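You operate a simulated robot arm through the tools that you are given. There is no shell and no other tool.

You run a simulated robot arm. Do the job below in one go: nothing can be reset, and whatever is moved stays where it is left.

JOB
Clamp the tool box's worm in the fixture, slider at its size.
Fine: shut and latch the tool box again.

The check looks at the end state, three seconds after you hand in, the way a careful person would. Anything else that was tipped, shoved, dropped, spilled or broken makes it a failure.

ROBOT AND FRAMES
A 6-joint arm with a two-finger parallel gripper, fixed in place. Base frame: the origin is at the foot of the arm, x ahead of it, y to its left, z up; the work surface is at about z = 0.86. Readings come in m, degrees, newtons and seconds.
With the tool pointing down near the work surface it reaches from about 0.26 to 0.68 m from the base axis. Its first joint turns from -66.0 to 66.0 degrees. Payload 2.9 kg.
The TCP is the grasp point between the finger pads, 0.03 m short of the fingertips. In the tool frame z runs along the fingers and y along their closing line. Largest opening 0.11 m; finger width 0.02, thickness 0.01; the body of the gripper, 0.048 by 0.112 m, starts 0.055 m behind the TCP.
Orientation is that of the tool frame in the base frame, as a unit quaternion [x, y, z, w]. With the fingers straight down and closing along the base's y, the tool's x points along the base's -x, its y along +y and its z along -z.

CONTROLS
- The arm moves only by the tool servo_tool. Its argument "moves" is a list of rows, each an object of numbers (a shift or turn left out is 0, a gripper value left out holds the last): "ax", "ay", "az": the turn, a rotation vector about the tool's x, y, z in units of 4 degrees (1.0 is 4 degrees); "tx", "ty", "tz": the shift along the tool's x, y, z in units of 25 mm (1.0 is 25 mm); "gripper": the closure, from 0 (fully open) to 1 (shut). In form: [{"ax": .., "ay": .., "az": .., "tx": .., "ty": .., "tz": .., "gripper": ..}, ...]. A call has 1 to 20 rows; each row shifts and turns the commanded pose from where the row before left it, along the tool's axes as they then stand. A call with a number of a shift or a turn outside -1 to 1 is refused whole. Each row takes 0.2 s and may step no farther than 0.05 m and 8.6 degrees from the row before; otherwise, or with a gripper value out of range, the whole call is refused. A pose out of reach is approached as far as the arm can. The call stops where the force on the tool passes 90 N (or 10 N more than at its start, if that is more) or the arm is blocked; 0.2 s more then pass. Each finger travels about 0.108 m/s and halts on what it meets, pressing with about 33 N; the grip force reading is that of the motor and also rises with nothing between the fingers. The clock runs only during rows and for 0.2 s after the last one: add rows that do not move to give the fingers time. It gives the time, the measured TCP pose, the force on the tool (base axes), the opening and the grip force at its end, in the units of the frame above (readings bear some noise), with the torque about the TCP (base axes, N m) and any sound that the robot's microphone picked up, and new pictures: "pictures" is both (left out), scene, wrist or none.
- Cameras (640 x 400 px; columns grow to the right, rows downward): "scene" is fixed at [0.0843, 0.4307, 1.3989]; the picture's right is [-0.73, -0.68, 0.00], its down [-0.29, 0.31, -0.90] and it looks along [0.61, -0.66, -0.43] (base axes); focal length 339 px, centre (320, 200). "wrist" rides on the gripper at [0.072, 0.017, -0.103] in the tool frame; the picture's right is [-0.23, 0.97, 0.00], its down [-0.76, -0.18, -0.62] and it looks along [-0.61, -0.14, 0.78] (tool axes); focal length 222 px, centre (320, 200). There is no depth. A picture from a camera that has moved, and an enlarged one, comes with that camera's place and axes in the base frame and with its lens.
- close_up(camera, box): a new picture of the part [left, top, right, bottom] of that camera's present view, enlarged. It takes no simulated time.
- job_done(): hands the job in; it is judged then, once.

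Nothing tells you positions but the pictures and the camera data. Unless the task says otherwise, let go and move clear before handing in.

The tools are called after ">>>" as a command line: name --argument value ..., lists and objects as JSON in quotes. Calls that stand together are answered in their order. servo_tool: Moves the arm, as the interface text tells. Its arguments: {"type":"object","properties":{"moves":{"type":"array"},"pictures":{"type":"string","enum":["both","scene","wrist","none"]}},"required":["moves"]} The other tools are called the same way: close_up (camera, box) takes an enlarged picture of a part of a camera's view; job_done () hands the job in.

At the start:

```text
time: 0.0
tcp_pos: [0.4035, -0.0317, 1.2839]
tool_rot: [-0.001, 1.0, 0.0, 0.0]
ft_force: [0.1, 0.3, 0.7]
wrist_torque: [0.02, 0.03, 0.02]
width: 0.1101
grasp_force: 0.0
```

scene: 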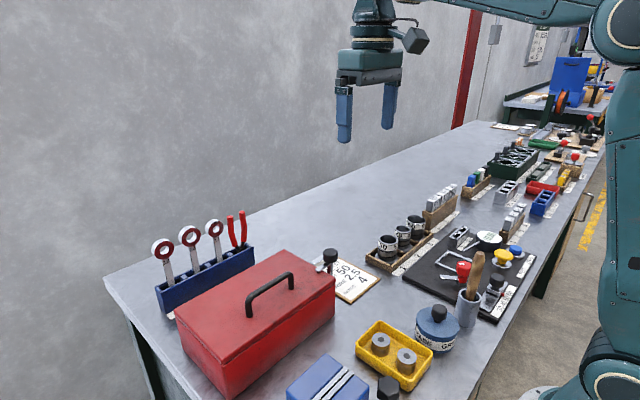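
wrist: 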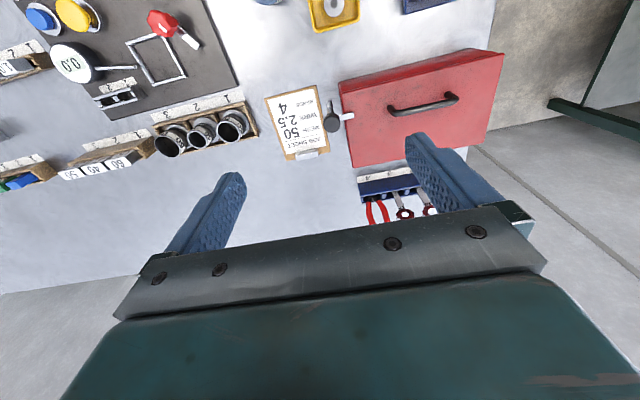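

I see a bench with a red tool box (closed, with a latch at its near-right side), a job sheet, a dark fixture plate and several trays. I'll look closer before moving.

>>> close_up --camera "scene" --box '[140, 200, 400, 400]'

>>> close_up --camera "scene" --box '[360, 180, 560, 330]'

>>> close_up --camera "scene" --box '[430, 100, 610, 240]'

>>> close_up --camera "wrist" --box '[240, 40, 520, 240]'

>>> close_up --camera "wrist" --box '[0, 0, 260, 200]'

```text
2.00 times, centred on (270, 300) of scene
camera zoom: at [0.0843, 0.4307, 1.3989], right [-0.73, -0.68, 0.0], down [-0.29, 0.31, -0.9], along [0.61, -0.66, -0.43], focal length 678 px, centre (420, 0)
```

zoom: 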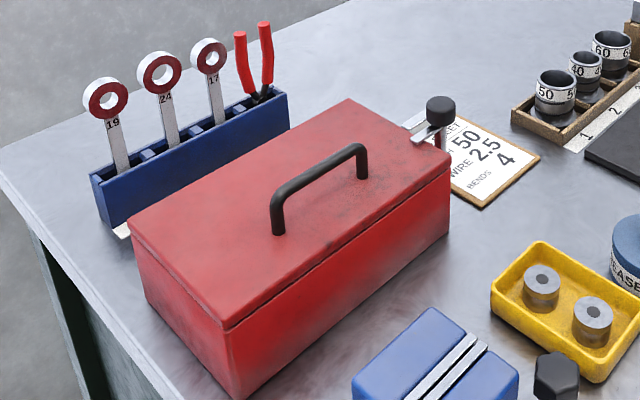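

```text
2.67 times, centred on (460, 255) of scene
camera zoom: at [0.0843, 0.4307, 1.3989], right [-0.73, -0.68, 0.0], down [-0.29, 0.31, -0.9], along [0.61, -0.66, -0.43], focal length 904 px, centre (-53, 53)
```

zoom: 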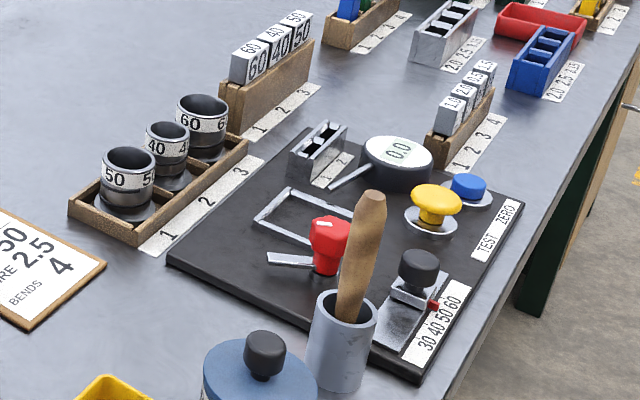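

```text
2.86 times, centred on (520, 170) of scene
camera zoom: at [0.0843, 0.4307, 1.3989], right [-0.73, -0.68, 0.0], down [-0.29, 0.31, -0.9], along [0.61, -0.66, -0.43], focal length 968 px, centre (-251, 286)
```

zoom: 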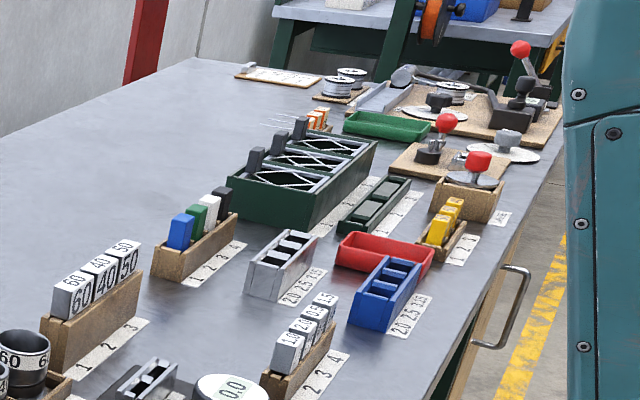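

```text
2.00 times, centred on (380, 140) of wrist
camera zoom: at [0.3297, -0.0138, 1.3877], right [0.23, 0.97, 0.0], down [0.76, -0.18, 0.62], along [0.61, -0.14, -0.78], focal length 444 px, centre (200, 320)
```

zoom: 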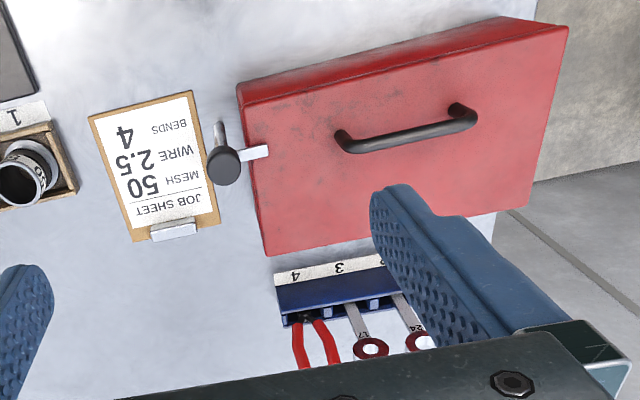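

```text
2.00 times, centred on (130, 100) of wrist
camera zoom: at [0.3297, -0.0138, 1.3877], right [0.23, 0.97, 0.0], down [0.76, -0.18, 0.62], along [0.61, -0.14, -0.78], focal length 444 px, centre (700, 400)
```

zoom: 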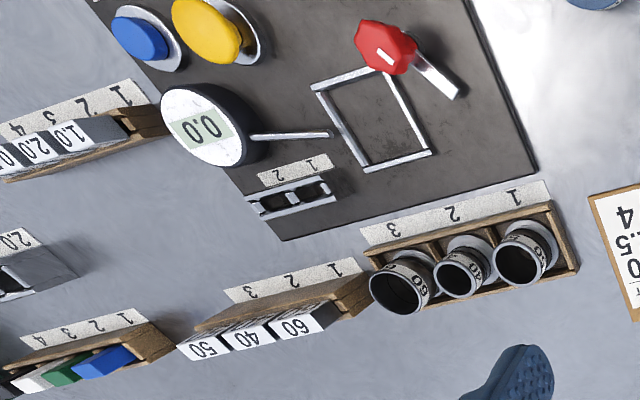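

The tool box lid spans about x 0.44–0.61, y 0–0.28, top about z 0.945, with its latch knob near (0.476, -0.025, 0.975). I'll bring the wrist camera closer to the latch to see how it works.

>>> servo_tool --moves '[{"tz": 1, "tx": 0}, {"tz": 1, "ty": 0.5}, {"tz": 1}, {"tz": 1}, {"tz": 1}, {}]'

>>> close_up --camera "wrist" --box '[160, 40, 480, 240]'

>>> close_up --camera "scene" --box '[290, 230, 390, 310]'

```text
time: 1.4
tcp_pos: [0.4026, -0.0192, 1.1591]
tool_rot: [-0.001, 1.0, 0.0, 0.001]
ft_force: [0.4, -0.1, -0.9]
wrist_torque: [-0.01, -0.02, 0.0]
width: 0.11
grasp_force: 0.1
camera wrist: at [0.3292, -0.0019, 1.2645], right [0.23, 0.97, 0.0], down [0.76, -0.18, 0.62], along [0.61, -0.14, -0.78], focal length 222 px, centre (320, 200)
```

scene: 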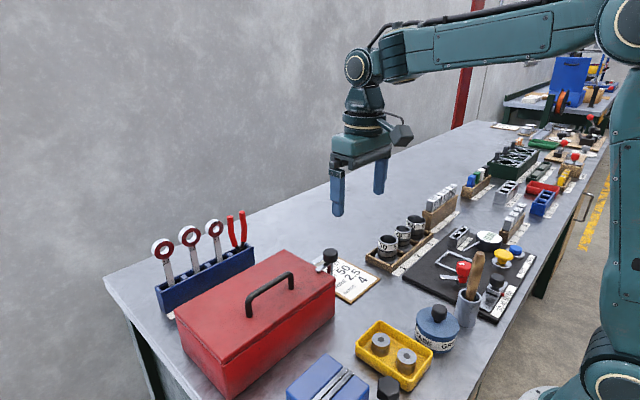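
wrist: 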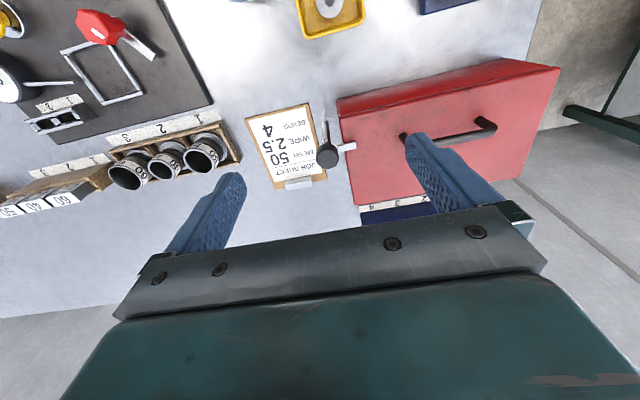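

```text
2.00 times, centred on (320, 140) of wrist
camera zoom: at [0.3292, -0.0019, 1.2645], right [0.23, 0.97, 0.0], down [0.76, -0.18, 0.62], along [0.61, -0.14, -0.78], focal length 444 px, centre (320, 320)
```

zoom: 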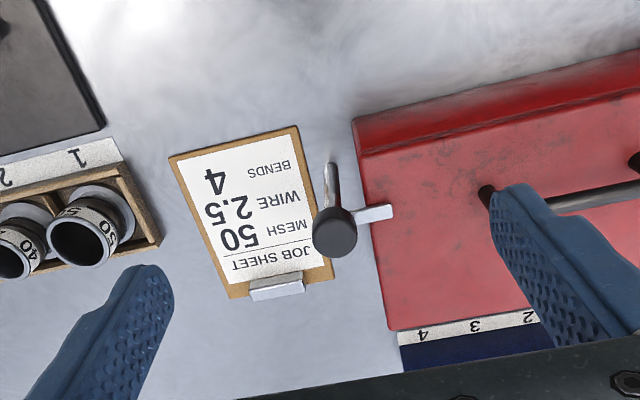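

```text
5.00 times, centred on (340, 270) of scene
camera zoom: at [0.0843, 0.4307, 1.3989], right [-0.73, -0.68, 0.0], down [-0.29, 0.31, -0.9], along [0.61, -0.66, -0.43], focal length 1695 px, centre (220, -150)
```

zoom: 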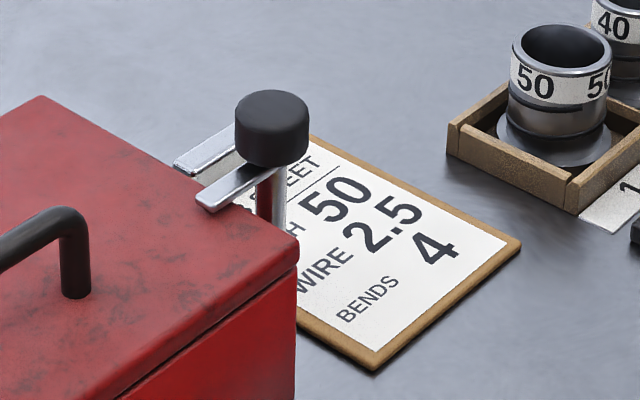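

The latch is a knob on a post with a tab lying over the lid edge, so it should swing by turning the knob. I'll turn the gripper so it closes along x and hover above the knob.

>>> servo_tool --moves '[{"tx": -1, "az": -1}, {"ty": 0, "az": -1}, {"az": -1}, {"az": -1}, {"az": -1}, {"az": -1}, {"az": -1}, {"az": -1}, {"az": -1}, {"az": -1}, {"az": -1}, {"az": -1}, {"az": -1}, {"az": -1}, {"az": -1}, {"az": -1}, {"az": -1}, {"az": -1}, {"az": -1}, {"az": -1}]' --pictures "none"

>>> servo_tool --moves '[{"az": -1}, {"az": -1}, {"az": -0.5}, {}, {}]'

```text
time: 5.6
tcp_pos: [0.4279, -0.0186, 1.1587]
tool_rot: [-0.644, 0.765, 0.0, 0.001]
ft_force: [0.0, -0.4, 0.9]
wrist_torque: [0.01, 0.02, 0.0]
width: 0.11
grasp_force: 0.1
```

```text
time: 6.8
tcp_pos: [0.4287, -0.0184, 1.1579]
tool_rot: [0.708, -0.706, 0.001, 0.0]
ft_force: [-0.1, 0.2, 0.8]
wrist_torque: [-0.02, 0.02, -0.01]
width: 0.1102
grasp_force: 0.1
camera wrist: at [0.4104, -0.0916, 1.2631], right [-0.97, 0.23, 0.0], down [0.18, 0.76, 0.62], along [0.14, 0.61, -0.78], focal length 222 px, centre (320, 200)
```

scene: 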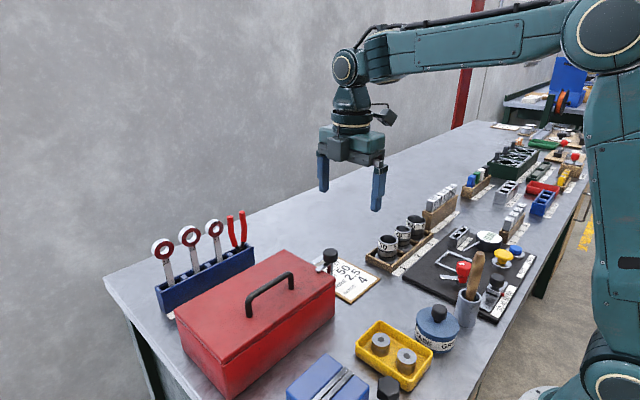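
wrist: 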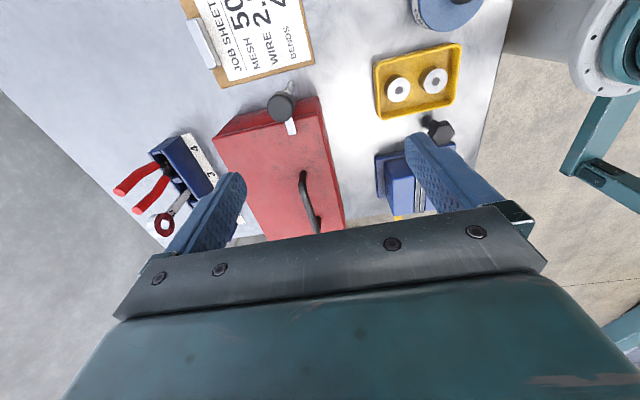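

>>> servo_tool --moves '[{"ty": -0.93, "tx": 0.25}, {"ty": -0.93}, {"tz": 1}, {"tz": 1}, {"tz": 1}, {"tz": 1}, {"tz": 0.3}, {}, {}]'

>>> close_up --camera "scene" --box '[260, 200, 400, 300]'

>>> close_up --camera "wrist" --box '[160, 0, 480, 200]'

```text
time: 8.8
tcp_pos: [0.4756, -0.0235, 1.0475]
tool_rot: [-0.707, 0.707, 0.0, 0.0]
ft_force: [0.6, 0.7, -0.1]
wrist_torque: [0.0, -0.01, -0.03]
width: 0.1098
grasp_force: 0.0
camera wrist: at [0.4572, -0.0963, 1.1522], right [-0.97, 0.23, 0.0], down [0.18, 0.76, 0.62], along [0.14, 0.61, -0.78], focal length 222 px, centre (320, 200)
```

scene: 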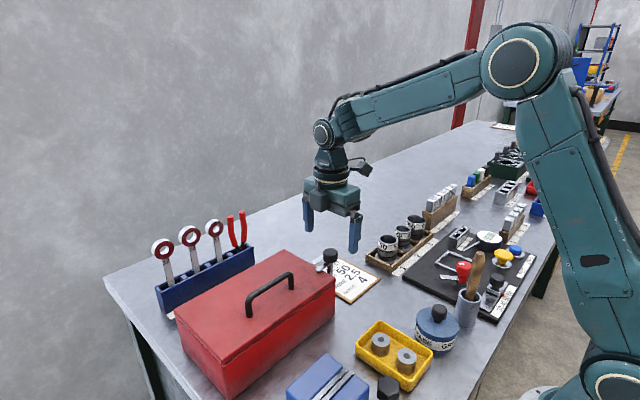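
wrist: 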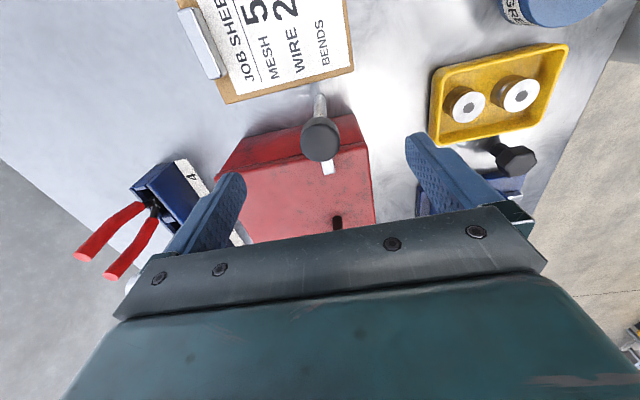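

```text
4.00 times, centred on (330, 250) of scene
camera zoom: at [0.0843, 0.4307, 1.3989], right [-0.73, -0.68, 0.0], down [-0.29, 0.31, -0.9], along [0.61, -0.66, -0.43], focal length 1356 px, centre (280, 0)
```

zoom: 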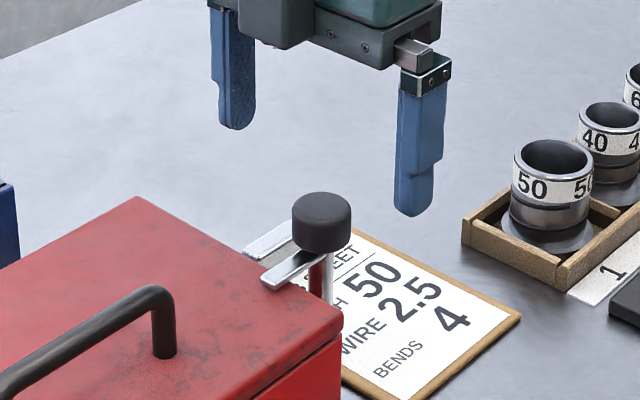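

```text
2.00 times, centred on (320, 100) of wrist
camera zoom: at [0.4572, -0.0963, 1.1522], right [-0.97, 0.23, 0.0], down [0.18, 0.76, 0.62], along [0.14, 0.61, -0.78], focal length 444 px, centre (320, 400)
```

zoom: 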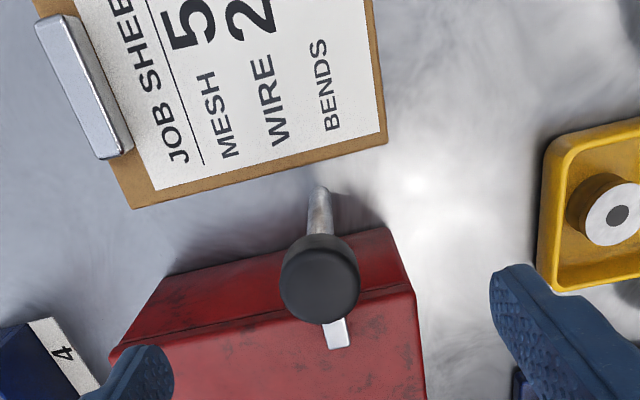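

The gripper is centred over the knob. I'll descend with the fingers either side of it and close.

>>> servo_tool --moves '[{"tz": 0.9}, {"tz": 0.9}, {"tz": 0.55}, {}, {"gripper": 1}, {"gripper": 1}, {"gripper": 1}, {"gripper": 1}]'

>>> close_up --camera "scene" --box '[260, 200, 400, 300]'

```text
time: 10.6
tcp_pos: [0.4756, -0.024, 0.9911]
tool_rot: [-0.707, 0.707, 0.0, -0.001]
ft_force: [-2.1, 0.4, -2.8]
wrist_torque: [0.01, 0.0, 0.02]
width: 0.0312
grasp_force: 45.0
camera wrist: at [0.4571, -0.0977, 1.0948], right [-0.97, 0.23, 0.0], down [0.18, 0.76, 0.62], along [0.14, 0.61, -0.78], focal length 222 px, centre (320, 200)
```

scene: 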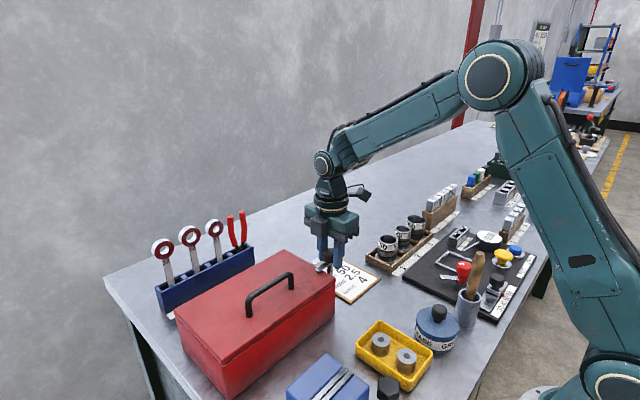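
wrist: 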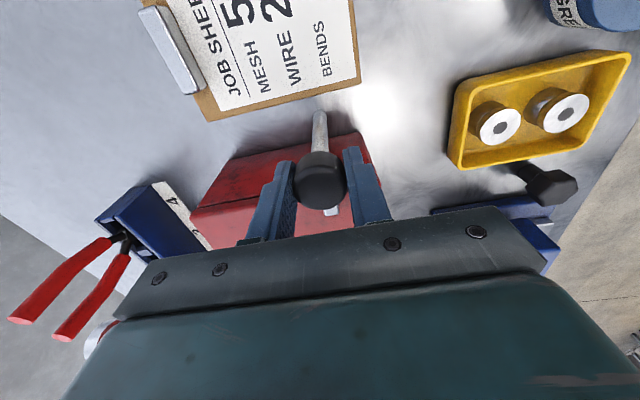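

```text
4.00 times, centred on (330, 250) of scene
camera zoom: at [0.0842, 0.4307, 1.3989], right [-0.73, -0.68, 0.0], down [-0.29, 0.31, -0.9], along [0.61, -0.66, -0.43], focal length 1356 px, centre (280, 0)
```

zoom: 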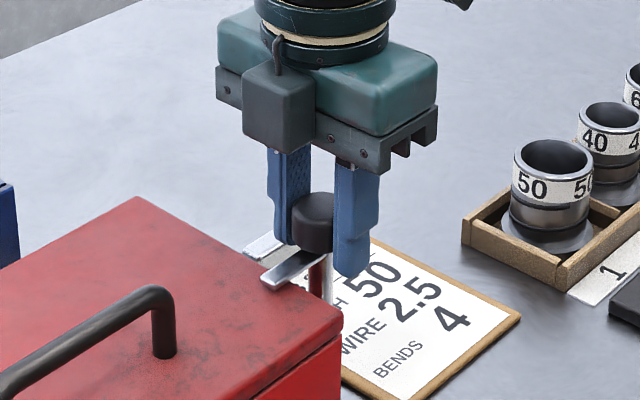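

The knob is held firmly (31 mm). I'll try a small clockwise turn first and watch the torque.

>>> servo_tool --moves '[{"az": 1}, {"az": 1}, {"az": 1}, {"az": 1}]' --pictures "none"

>>> close_up --camera "scene" --box '[260, 200, 400, 300]'

```text
time: 11.6
tcp_pos: [0.4758, -0.0223, 0.9906]
tool_rot: [-0.602, 0.799, -0.001, 0.001]
ft_force: [5.7, 0.9, -8.5]
wrist_torque: [0.13, -0.17, 0.71]
width: 0.0314
grasp_force: 45.0
```

```text
4.00 times, centred on (330, 250) of scene
camera zoom: at [0.0846, 0.4307, 1.3989], right [-0.73, -0.68, 0.0], down [-0.29, 0.31, -0.9], along [0.61, -0.66, -0.43], focal length 1356 px, centre (280, 0)
```

zoom: 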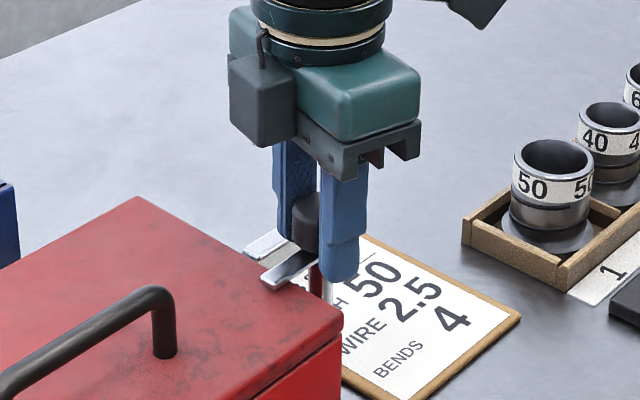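

The tab didn't move and torque built to 0.7 N m, so this direction is against the stop. I'll turn back and try counter-clockwise.

>>> servo_tool --moves '[{"az": -1}, {"az": -1}, {"az": -1}, {"az": -1}, {"az": -1}, {"az": -1}, {"az": -1}, {"az": -1}]' --pictures "none"

>>> close_up --camera "scene" --box '[260, 200, 400, 300]'

```text
time: 13.4
tcp_pos: [0.473, -0.0224, 0.9919]
tool_rot: [0.801, -0.599, -0.002, 0.001]
ft_force: [-11.8, 23.4, -18.5]
wrist_torque: [0.01, 0.22, -0.03]
width: 0.0311
grasp_force: 44.9
```

```text
4.00 times, centred on (330, 250) of scene
camera zoom: at [0.0842, 0.4314, 1.3987], right [-0.73, -0.68, 0.0], down [-0.29, 0.31, -0.9], along [0.61, -0.66, -0.43], focal length 1356 px, centre (280, 0)
```

zoom: 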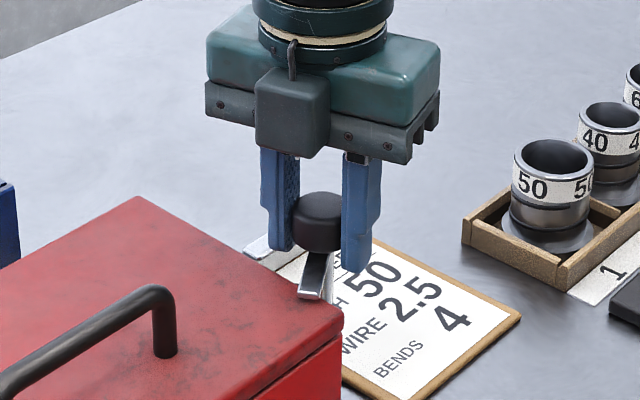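

The tab swings counter-clockwise freely. I'll continue to about 90 degrees with a slight correction of the centre.

>>> servo_tool --moves '[{"az": -1, "tx": -0.04, "ty": 0.03, "tz": 0.04}, {"az": -1}, {"az": -1}, {"az": -1}, {"az": -1}]' --pictures "none"

>>> close_up --camera "scene" --box '[260, 200, 400, 300]'

```text
time: 14.6
tcp_pos: [0.4733, -0.023, 0.992]
tool_rot: [0.891, -0.453, 0.001, 0.0]
ft_force: [-10.7, 11.3, -7.1]
wrist_torque: [0.88, 0.81, -0.01]
width: 0.0313
grasp_force: 45.0
```

```text
4.00 times, centred on (330, 250) of scene
camera zoom: at [0.0841, 0.431, 1.3988], right [-0.73, -0.68, 0.0], down [-0.29, 0.31, -0.9], along [0.61, -0.66, -0.43], focal length 1356 px, centre (280, 0)
```

zoom: 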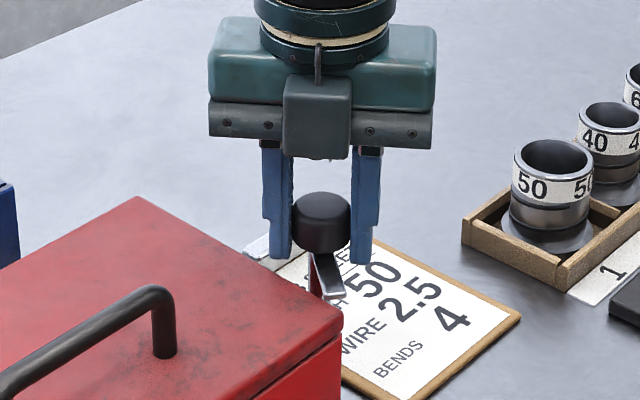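

>>> servo_tool --moves '[{"az": -1, "tx": -0.02, "ty": 0.02}, {"az": -1}, {"az": -1}, {"az": -1}, {"az": -1}, {"az": -1}]' --pictures "none"

>>> close_up --camera "scene" --box '[260, 200, 400, 300]'

```text
time: 16.0
tcp_pos: [0.4733, -0.0245, 0.9913]
tool_rot: [0.966, -0.26, 0.001, 0.0]
ft_force: [-6.6, -3.9, -0.3]
wrist_torque: [-0.02, 0.44, -0.04]
width: 0.0314
grasp_force: 45.1
```

```text
4.00 times, centred on (330, 250) of scene
camera zoom: at [0.0841, 0.4306, 1.399], right [-0.73, -0.68, 0.0], down [-0.29, 0.31, -0.9], along [0.61, -0.66, -0.43], focal length 1356 px, centre (280, 0)
```

zoom: 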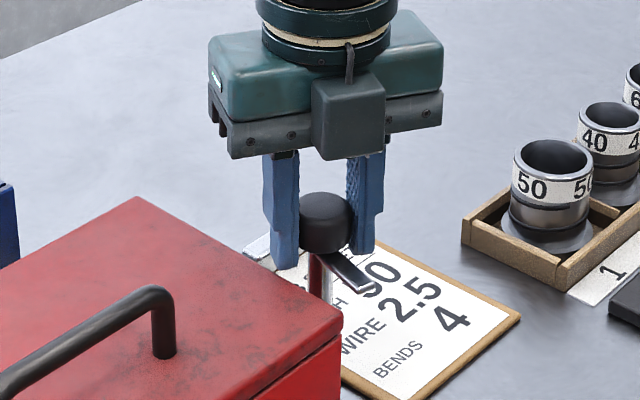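

>>> servo_tool --moves '[{"az": -1}, {"az": -1}, {"az": -1}, {"az": -0.5}, {}]' --pictures "wrist"

>>> close_up --camera "scene" --box '[260, 200, 400, 300]'

```text
time: 17.2
tcp_pos: [0.4718, -0.0236, 0.9904]
tool_rot: [0.99, -0.139, 0.0, 0.0]
ft_force: [-6.1, -14.1, -0.3]
wrist_torque: [-0.25, 0.24, -0.03]
width: 0.0314
grasp_force: 44.5
camera wrist: at [0.5365, -0.0606, 1.0956], right [-0.49, -0.87, 0.0], down [-0.68, 0.38, 0.62], along [-0.54, 0.3, -0.78], focal length 222 px, centre (320, 200)
```

wrist: 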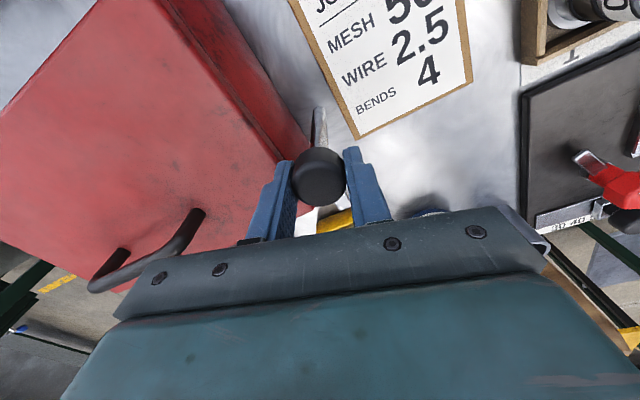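

```text
4.00 times, centred on (330, 250) of scene
camera zoom: at [0.0841, 0.4304, 1.3991], right [-0.73, -0.68, 0.0], down [-0.29, 0.31, -0.9], along [0.61, -0.66, -0.43], focal length 1356 px, centre (280, 0)
```

zoom: 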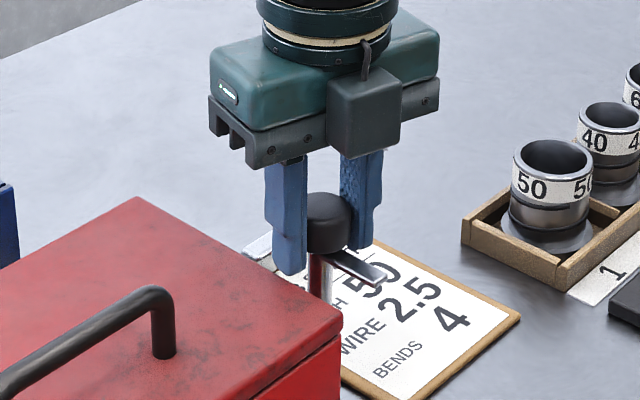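

The tab now points along -x, clear of the lid. I'll release, rise, and turn back to the orientation for the handle.

>>> servo_tool --moves '[{"gripper": 0.5}, {"gripper": 0.5}, {"tz": -1, "gripper": 0.5}, {"tz": -1}, {"tz": -1}, {"tz": -1}, {"az": 1}, {"az": 1}, {"az": 1}, {"az": 1}, {"az": 1}, {"az": 1}, {"az": 1}, {"az": 1}, {"az": 1}, {"az": 1}, {"az": 1}, {"az": 1}, {"az": 1}, {"az": 1}]' --pictures "none"

>>> servo_tool --moves '[{"az": 1}, {"az": 1}, {"az": 1}, {"az": 0.5}, {"gripper": 0}, {"gripper": 0}]'

>>> close_up --camera "scene" --box '[160, 210, 360, 400]'

```text
time: 21.4
tcp_pos: [0.4734, -0.0235, 1.0912]
tool_rot: [0.809, -0.588, 0.001, -0.001]
ft_force: [-0.7, -0.6, 0.0]
wrist_torque: [0.0, 0.0, 0.03]
width: 0.0549
grasp_force: 0.1
```

```text
time: 22.8
tcp_pos: [0.4728, -0.0227, 1.0923]
tool_rot: [0.731, -0.683, -0.001, 0.001]
ft_force: [-0.8, -0.2, 0.4]
wrist_torque: [0.0, 0.0, -0.03]
width: 0.1099
grasp_force: 0.1
camera wrist: at [0.4601, -0.0964, 1.1959], right [-0.99, 0.16, 0.0], down [0.12, 0.77, 0.62], along [0.1, 0.62, -0.78], focal length 222 px, centre (320, 200)
```

scene: 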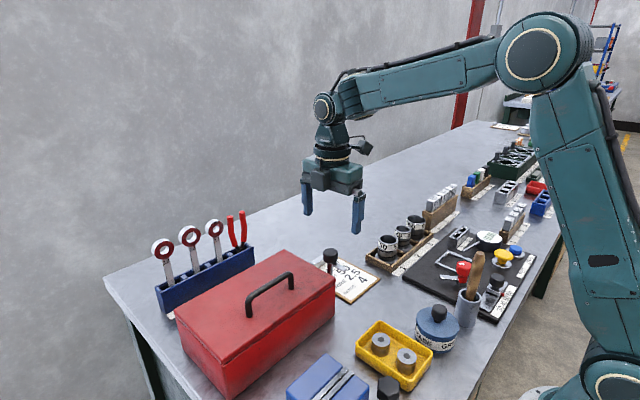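
wrist: 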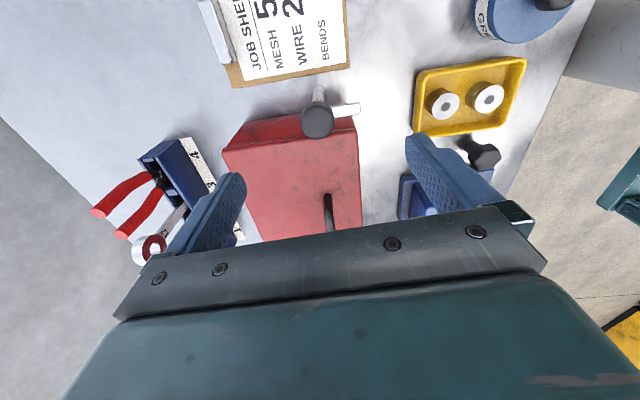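

```text
2.11 times, centred on (260, 305) of scene
camera zoom: at [0.0843, 0.4307, 1.3989], right [-0.73, -0.68, 0.0], down [-0.29, 0.31, -0.9], along [0.61, -0.66, -0.43], focal length 714 px, centre (446, -21)
```

zoom: 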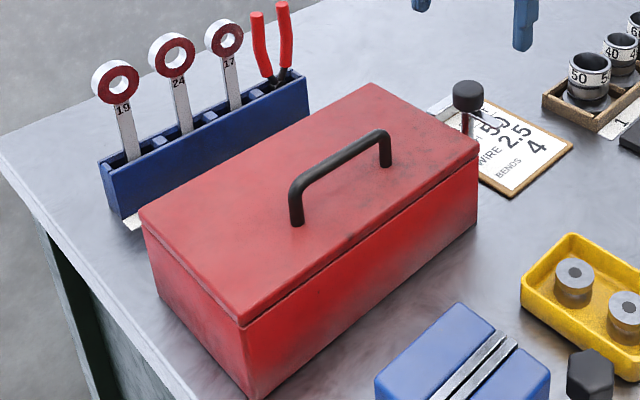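

The latch is clear of the lid. Next I'll go above the handle, roughly (0.485, 0.128), and check its exact position and direction.

>>> servo_tool --moves '[{"az": 1, "tx": -0.9}, {"tx": -0.9, "ty": -0.5}, {"tx": -0.9}, {"tx": -0.9}, {"tx": -0.9}, {"tx": -0.9}, {}]'

>>> close_up --camera "wrist" --box '[160, 40, 480, 240]'

```text
time: 24.4
tcp_pos: [0.4843, 0.1126, 1.0922]
tool_rot: [0.707, -0.707, 0.001, -0.001]
ft_force: [0.4, -0.7, -0.9]
wrist_torque: [-0.02, 0.01, 0.0]
width: 0.1098
grasp_force: 0.2
camera wrist: at [0.4658, 0.0394, 1.1965], right [-0.97, 0.23, 0.0], down [0.18, 0.76, 0.62], along [0.14, 0.61, -0.78], focal length 222 px, centre (320, 200)
```

scene: 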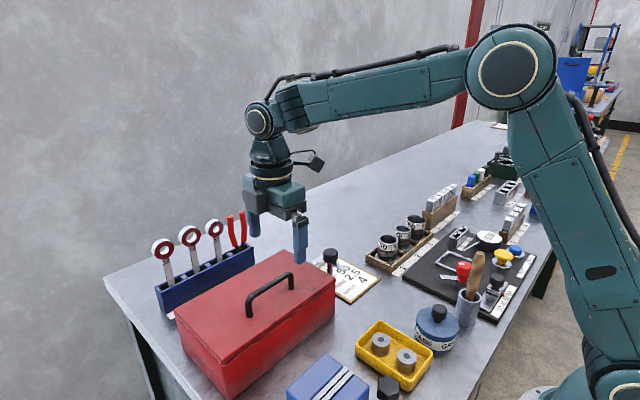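
wrist: 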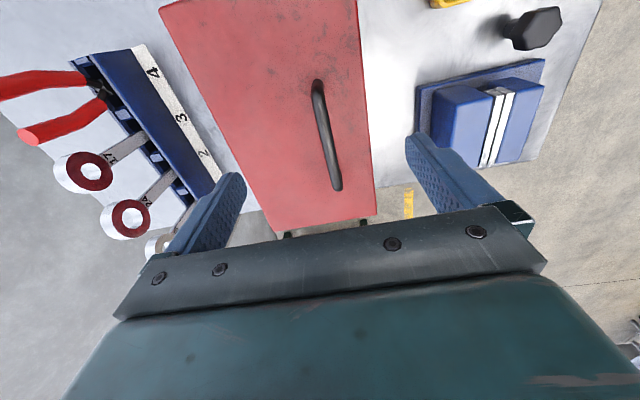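

```text
2.00 times, centred on (320, 140) of wrist
camera zoom: at [0.4658, 0.0394, 1.1965], right [-0.97, 0.23, 0.0], down [0.18, 0.76, 0.62], along [0.14, 0.61, -0.78], focal length 444 px, centre (320, 320)
```

zoom: 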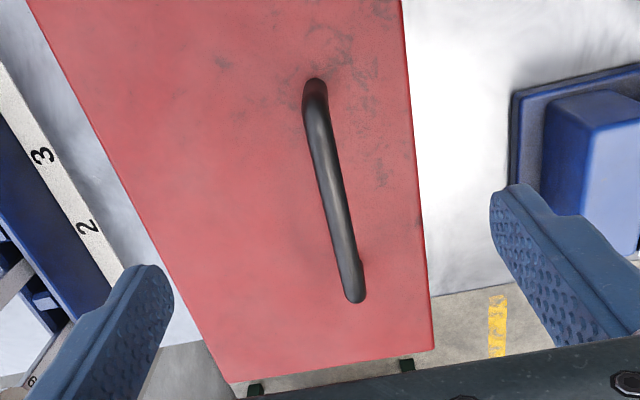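

The handle bar runs along y at x ≈ 0.4775, y 0.083–0.17, and the lid seems hinged along its +x edge (x ≈ 0.596). I'll grasp the bar with its round section near the fingertips so that it can pivot as I swing the lid.

>>> servo_tool --moves '[{"ty": 0.27, "tx": -0.58, "gripper": 0.45}, {"tz": 1, "gripper": 0.45}, {"tz": 1}, {"tz": 1}, {"tz": 0.7}, {}, {}]'

>>> close_up --camera "wrist" --box '[240, 60, 480, 210]'

>>> close_up --camera "scene" --box '[200, 220, 340, 320]'

```text
time: 26.0
tcp_pos: [0.4763, 0.1284, 0.9996]
tool_rot: [-0.707, 0.708, 0.0, 0.0]
ft_force: [0.0, -0.3, 0.2]
wrist_torque: [0.0, 0.01, 0.0]
width: 0.0607
grasp_force: 0.1
camera wrist: at [0.4577, 0.0554, 1.1033], right [-0.97, 0.23, 0.0], down [0.18, 0.76, 0.62], along [0.14, 0.61, -0.78], focal length 222 px, centre (320, 200)
```

scene: 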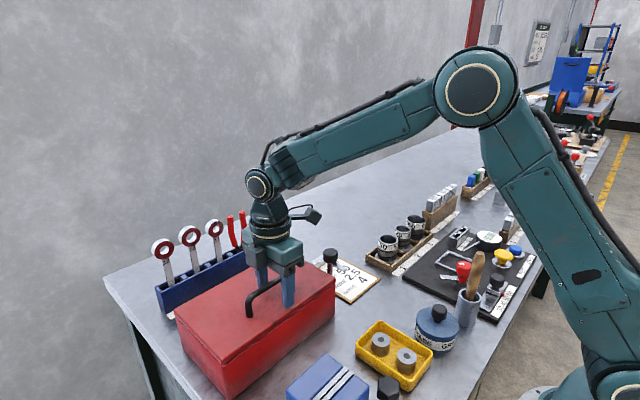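
wrist: 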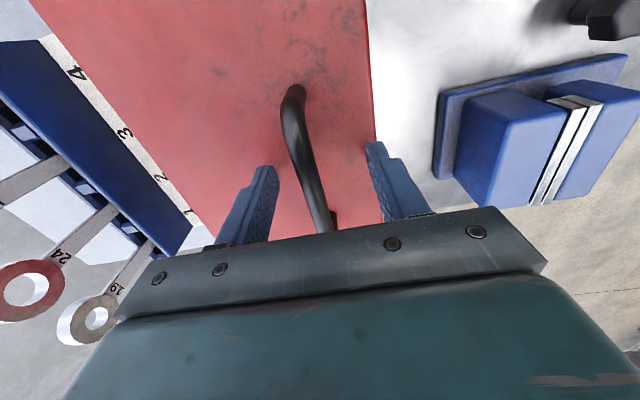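

```text
2.67 times, centred on (360, 135) of wrist
camera zoom: at [0.4577, 0.0554, 1.1033], right [-0.97, 0.23, 0.0], down [0.18, 0.76, 0.62], along [0.14, 0.61, -0.78], focal length 592 px, centre (213, 373)
```

zoom: 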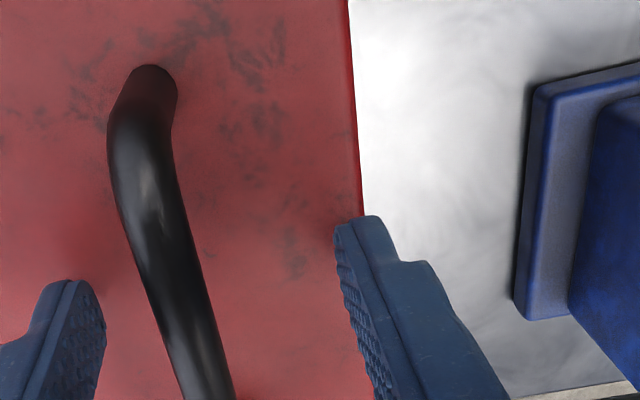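

```text
4.00 times, centred on (270, 270) of scene
camera zoom: at [0.0843, 0.4307, 1.3989], right [-0.73, -0.68, 0.0], down [-0.29, 0.31, -0.9], along [0.61, -0.66, -0.43], focal length 1356 px, centre (520, -80)
```

zoom: 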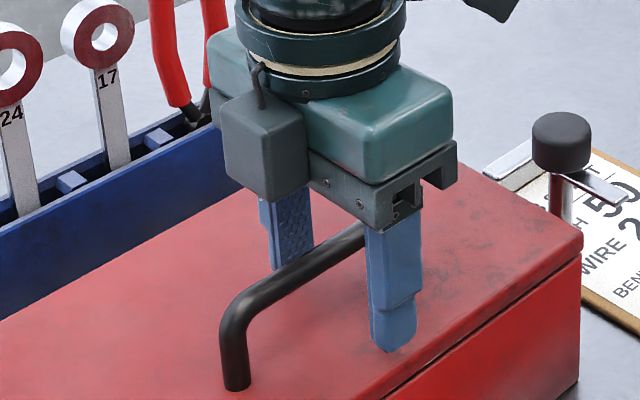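

The fingers straddle the bar. Closing, then lifting slightly to test.

>>> servo_tool --moves '[{"gripper": 1}, {"gripper": 1}, {"gripper": 1}, {"gripper": 1}]' --pictures "none"

>>> close_up --camera "scene" --box '[200, 220, 340, 320]'

```text
time: 27.0
tcp_pos: [0.48, 0.1277, 0.9989]
tool_rot: [-0.706, 0.708, -0.004, 0.005]
ft_force: [40.0, -0.6, -13.7]
wrist_torque: [-0.44, -0.07, 0.1]
width: 0.0114
grasp_force: 45.1
```

```text
4.00 times, centred on (270, 270) of scene
camera zoom: at [0.0856, 0.4308, 1.3988], right [-0.73, -0.68, 0.0], down [-0.29, 0.31, -0.9], along [0.61, -0.66, -0.43], focal length 1356 px, centre (520, -80)
```

zoom: 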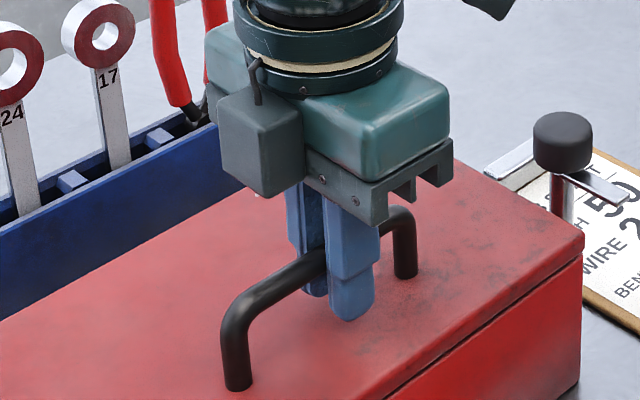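

>>> servo_tool --moves '[{"ty": -0.2}, {"ty": -0.18, "tz": -0.39}, {"ty": -0.22, "tz": -0.38}, {}]' --pictures "none"

>>> close_up --camera "scene" --box '[150, 200, 350, 400]'

```text
time: 28.0
tcp_pos: [0.4902, 0.1282, 1.018]
tool_rot: [0.709, -0.706, -0.001, 0.001]
ft_force: [-9.9, 3.4, 1.5]
wrist_torque: [-0.47, 0.2, -0.22]
width: 0.0114
grasp_force: 44.9
```

```text
2.00 times, centred on (250, 300) of scene
camera zoom: at [0.084, 0.4309, 1.3989], right [-0.73, -0.68, 0.0], down [-0.29, 0.31, -0.9], along [0.61, -0.66, -0.43], focal length 678 px, centre (460, 0)
```

zoom: 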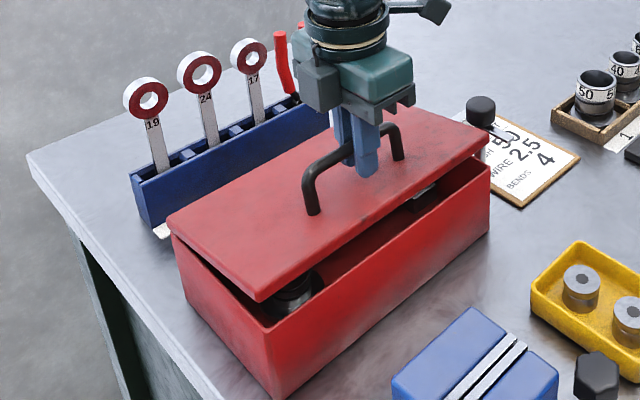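

The lid is hinged at its +x edge and opens. I'll continue along the arc.

>>> servo_tool --moves '[{"ty": -0.22, "tz": -0.35}, {"ty": -0.27, "tz": -0.33}, {"ty": -0.3, "tz": -0.31}, {"ty": -0.33, "tz": -0.28}]' --pictures "none"

>>> close_up --camera "scene" --box '[150, 200, 350, 400]'

```text
time: 29.0
tcp_pos: [0.5194, 0.128, 1.0511]
tool_rot: [-0.706, 0.708, 0.0, 0.001]
ft_force: [-3.8, -5.6, -0.4]
wrist_torque: [-0.26, 0.18, -0.26]
width: 0.0116
grasp_force: 44.7
```

```text
2.00 times, centred on (250, 300) of scene
camera zoom: at [0.0842, 0.4306, 1.399], right [-0.73, -0.68, 0.0], down [-0.29, 0.31, -0.9], along [0.61, -0.66, -0.43], focal length 678 px, centre (460, 0)
```

zoom: 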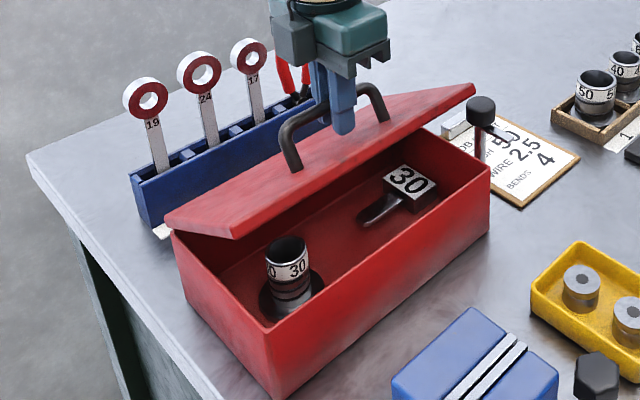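

>>> servo_tool --moves '[{"ty": -0.35, "tz": -0.25}, {"ty": -0.37, "tz": -0.22}, {"ty": -0.39, "tz": -0.18}, {"ty": -0.4, "tz": -0.15}, {"ty": -0.42, "tz": -0.11}, {"ty": -0.42, "tz": -0.08}]' --pictures "none"

>>> close_up --camera "scene" --box '[150, 200, 350, 400]'

```text
time: 30.4
tcp_pos: [0.5779, 0.1285, 1.0728]
tool_rot: [0.709, -0.705, 0.0, -0.002]
ft_force: [-2.7, 28.0, 1.0]
wrist_torque: [0.06, 0.06, -0.9]
width: 0.0114
grasp_force: 44.9
```

```text
2.00 times, centred on (250, 300) of scene
camera zoom: at [0.0842, 0.4316, 1.3986], right [-0.73, -0.68, 0.0], down [-0.29, 0.31, -0.9], along [0.61, -0.66, -0.43], focal length 678 px, centre (460, 0)
```

zoom: 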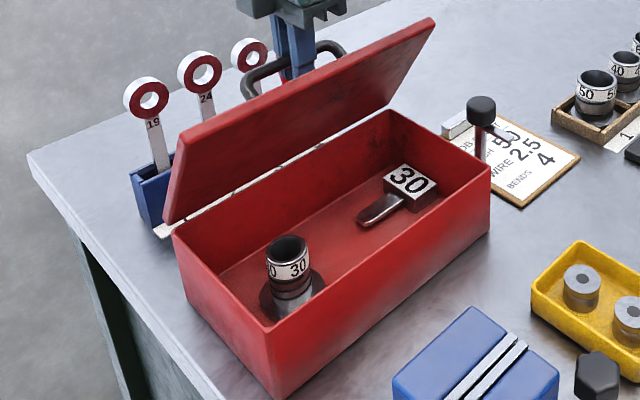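

>>> servo_tool --moves '[{"ty": -0.43, "tz": -0.04, "tx": -0.08}, {"ty": -0.43}, {"ty": -0.43, "tz": 0.04}, {"ty": -0.42, "tz": 0.08}]' --pictures "none"

>>> close_up --camera "scene" --box '[150, 180, 350, 380]'

```text
time: 31.4
tcp_pos: [0.6222, 0.1278, 1.0728]
tool_rot: [-0.707, 0.708, 0.001, 0.0]
ft_force: [-1.6, 2.8, 1.2]
wrist_torque: [-0.31, 0.11, -0.53]
width: 0.0114
grasp_force: 44.9
```

```text
2.00 times, centred on (250, 280) of scene
camera zoom: at [0.0843, 0.4308, 1.3989], right [-0.73, -0.68, 0.0], down [-0.29, 0.31, -0.9], along [0.61, -0.66, -0.43], focal length 678 px, centre (460, 40)
```

zoom: 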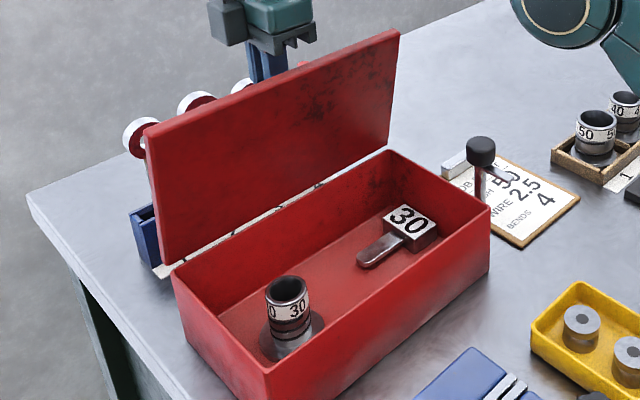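

>>> servo_tool --moves '[{"ty": -0.41, "tz": 0.11}, {"ty": -0.4, "tz": 0.15}, {"ty": -0.39, "tz": 0.18}]' --pictures "both"

>>> close_up --camera "scene" --box '[150, 180, 350, 380]'

```text
time: 32.2
tcp_pos: [0.6418, 0.1281, 1.0658]
tool_rot: [-0.707, 0.707, -0.006, 0.009]
ft_force: [16.6, 4.5, 37.4]
wrist_torque: [0.32, -0.12, -0.63]
width: 0.0117
grasp_force: 45.0
out of reach, approached as far as the arm can: row 2, 3
camera wrist: at [0.6216, 0.0538, 1.1696], right [-0.97, 0.23, -0.02], down [0.16, 0.76, 0.63], along [0.16, 0.61, -0.78], focal length 222 px, centre (320, 200)
```

scene: 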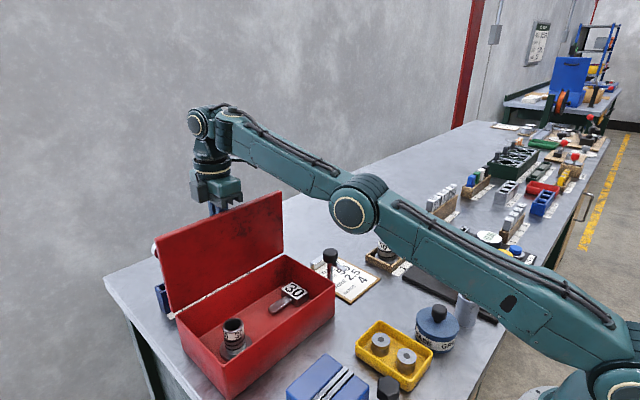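
wrist: 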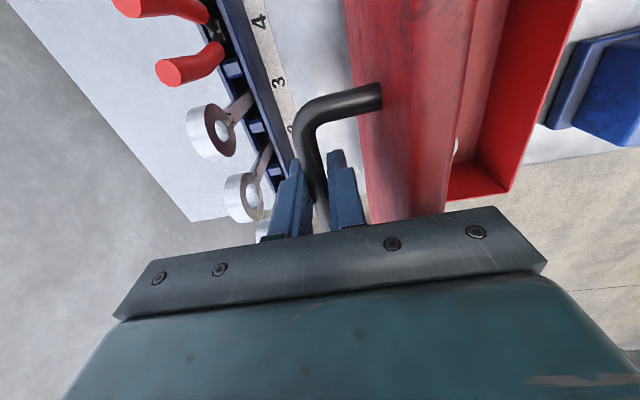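

```text
2.00 times, centred on (250, 280) of scene
camera zoom: at [0.084, 0.4307, 1.3989], right [-0.73, -0.68, 0.0], down [-0.29, 0.31, -0.9], along [0.61, -0.66, -0.43], focal length 678 px, centre (460, 40)
```

zoom: 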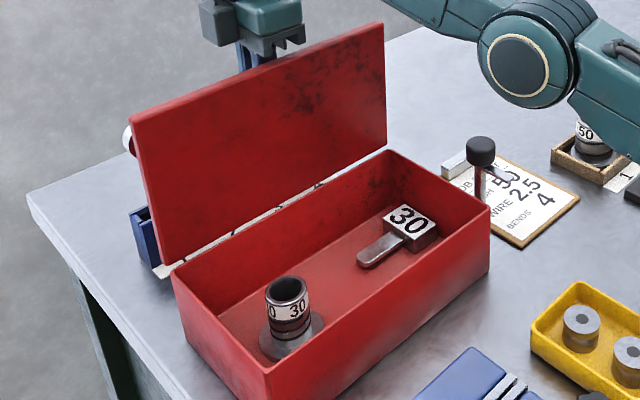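

The lid is about vertical and the arm is at its reach limit. I'll loosen the fingers a little so the bar stays caged and see which way the lid rests.

>>> servo_tool --moves '[{"gripper": 0.8}, {"gripper": 0.7}, {"gripper": 0.64}, {"gripper": 0.64}, {"gripper": 0.64}]' --pictures "wrist"

>>> close_up --camera "scene" --box '[150, 180, 350, 380]'

```text
time: 33.4
tcp_pos: [0.6396, 0.127, 1.0572]
tool_rot: [0.707, -0.707, 0.001, 0.0]
ft_force: [-0.1, -0.1, 0.1]
wrist_torque: [0.04, 0.01, -0.03]
width: 0.0396
grasp_force: 0.0
camera wrist: at [0.622, 0.0537, 1.1627], right [-0.97, 0.23, 0.0], down [0.18, 0.76, 0.62], along [0.14, 0.61, -0.78], focal length 222 px, centre (320, 200)
```

wrist: 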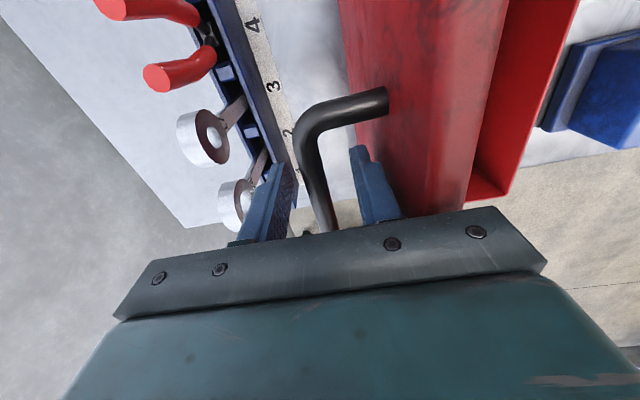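

```text
2.00 times, centred on (250, 280) of scene
camera zoom: at [0.0843, 0.4307, 1.3989], right [-0.73, -0.68, 0.0], down [-0.29, 0.31, -0.9], along [0.61, -0.66, -0.43], focal length 678 px, centre (460, 40)
```

zoom: 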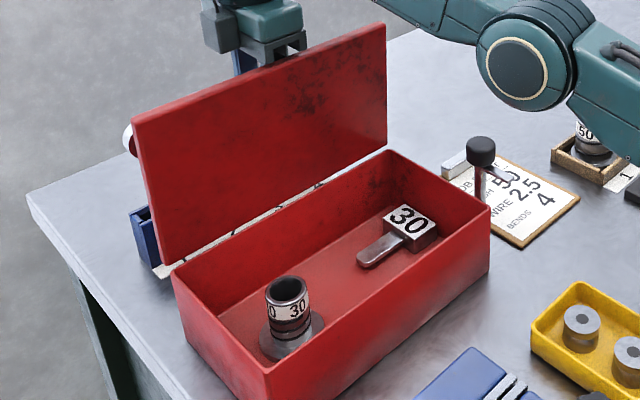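

The lid stands on its own, with the bar free between the fingers. To withdraw upward within reach I'll bring the lid back a few degrees, then check it still holds before leaving.

>>> servo_tool --moves '[{"gripper": 1}, {"gripper": 1}, {"gripper": 1}, {"ty": 0.2, "tz": -0.05}, {"ty": 0.2, "tz": -0.05}, {}]' --pictures "none"

>>> servo_tool --moves '[{"gripper": 0.75}, {"gripper": 0.66}, {"gripper": 0.66}, {}, {}, {}, {}]' --pictures "wrist"

>>> close_up --camera "scene" --box '[150, 180, 350, 380]'

```text
time: 34.8
tcp_pos: [0.6313, 0.1279, 1.0619]
tool_rot: [0.707, -0.707, 0.001, -0.001]
ft_force: [0.6, -6.1, 3.4]
wrist_torque: [0.04, -0.01, -0.61]
width: 0.0115
grasp_force: 44.6
```

```text
time: 36.4
tcp_pos: [0.6313, 0.1268, 1.0599]
tool_rot: [0.707, -0.707, 0.0, 0.0]
ft_force: [-0.7, 0.6, -0.1]
wrist_torque: [-0.01, -0.04, 0.01]
width: 0.0377
grasp_force: 0.0
camera wrist: at [0.6126, 0.0544, 1.1656], right [-0.97, 0.23, 0.0], down [0.18, 0.76, 0.62], along [0.14, 0.61, -0.78], focal length 222 px, centre (320, 200)
```

wrist: 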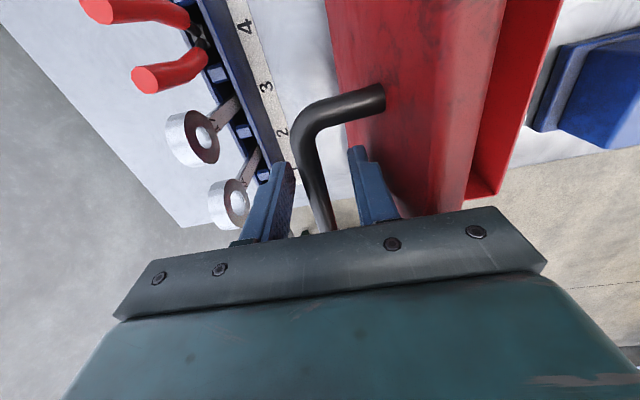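

```text
2.00 times, centred on (250, 280) of scene
camera zoom: at [0.0843, 0.4307, 1.3989], right [-0.73, -0.68, 0.0], down [-0.29, 0.31, -0.9], along [0.61, -0.66, -0.43], focal length 678 px, centre (460, 40)
```

zoom: 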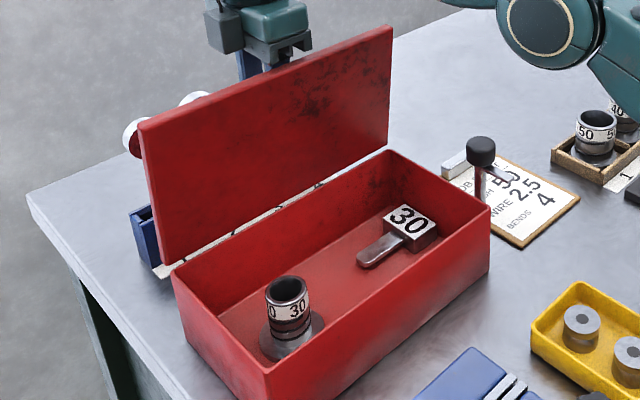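

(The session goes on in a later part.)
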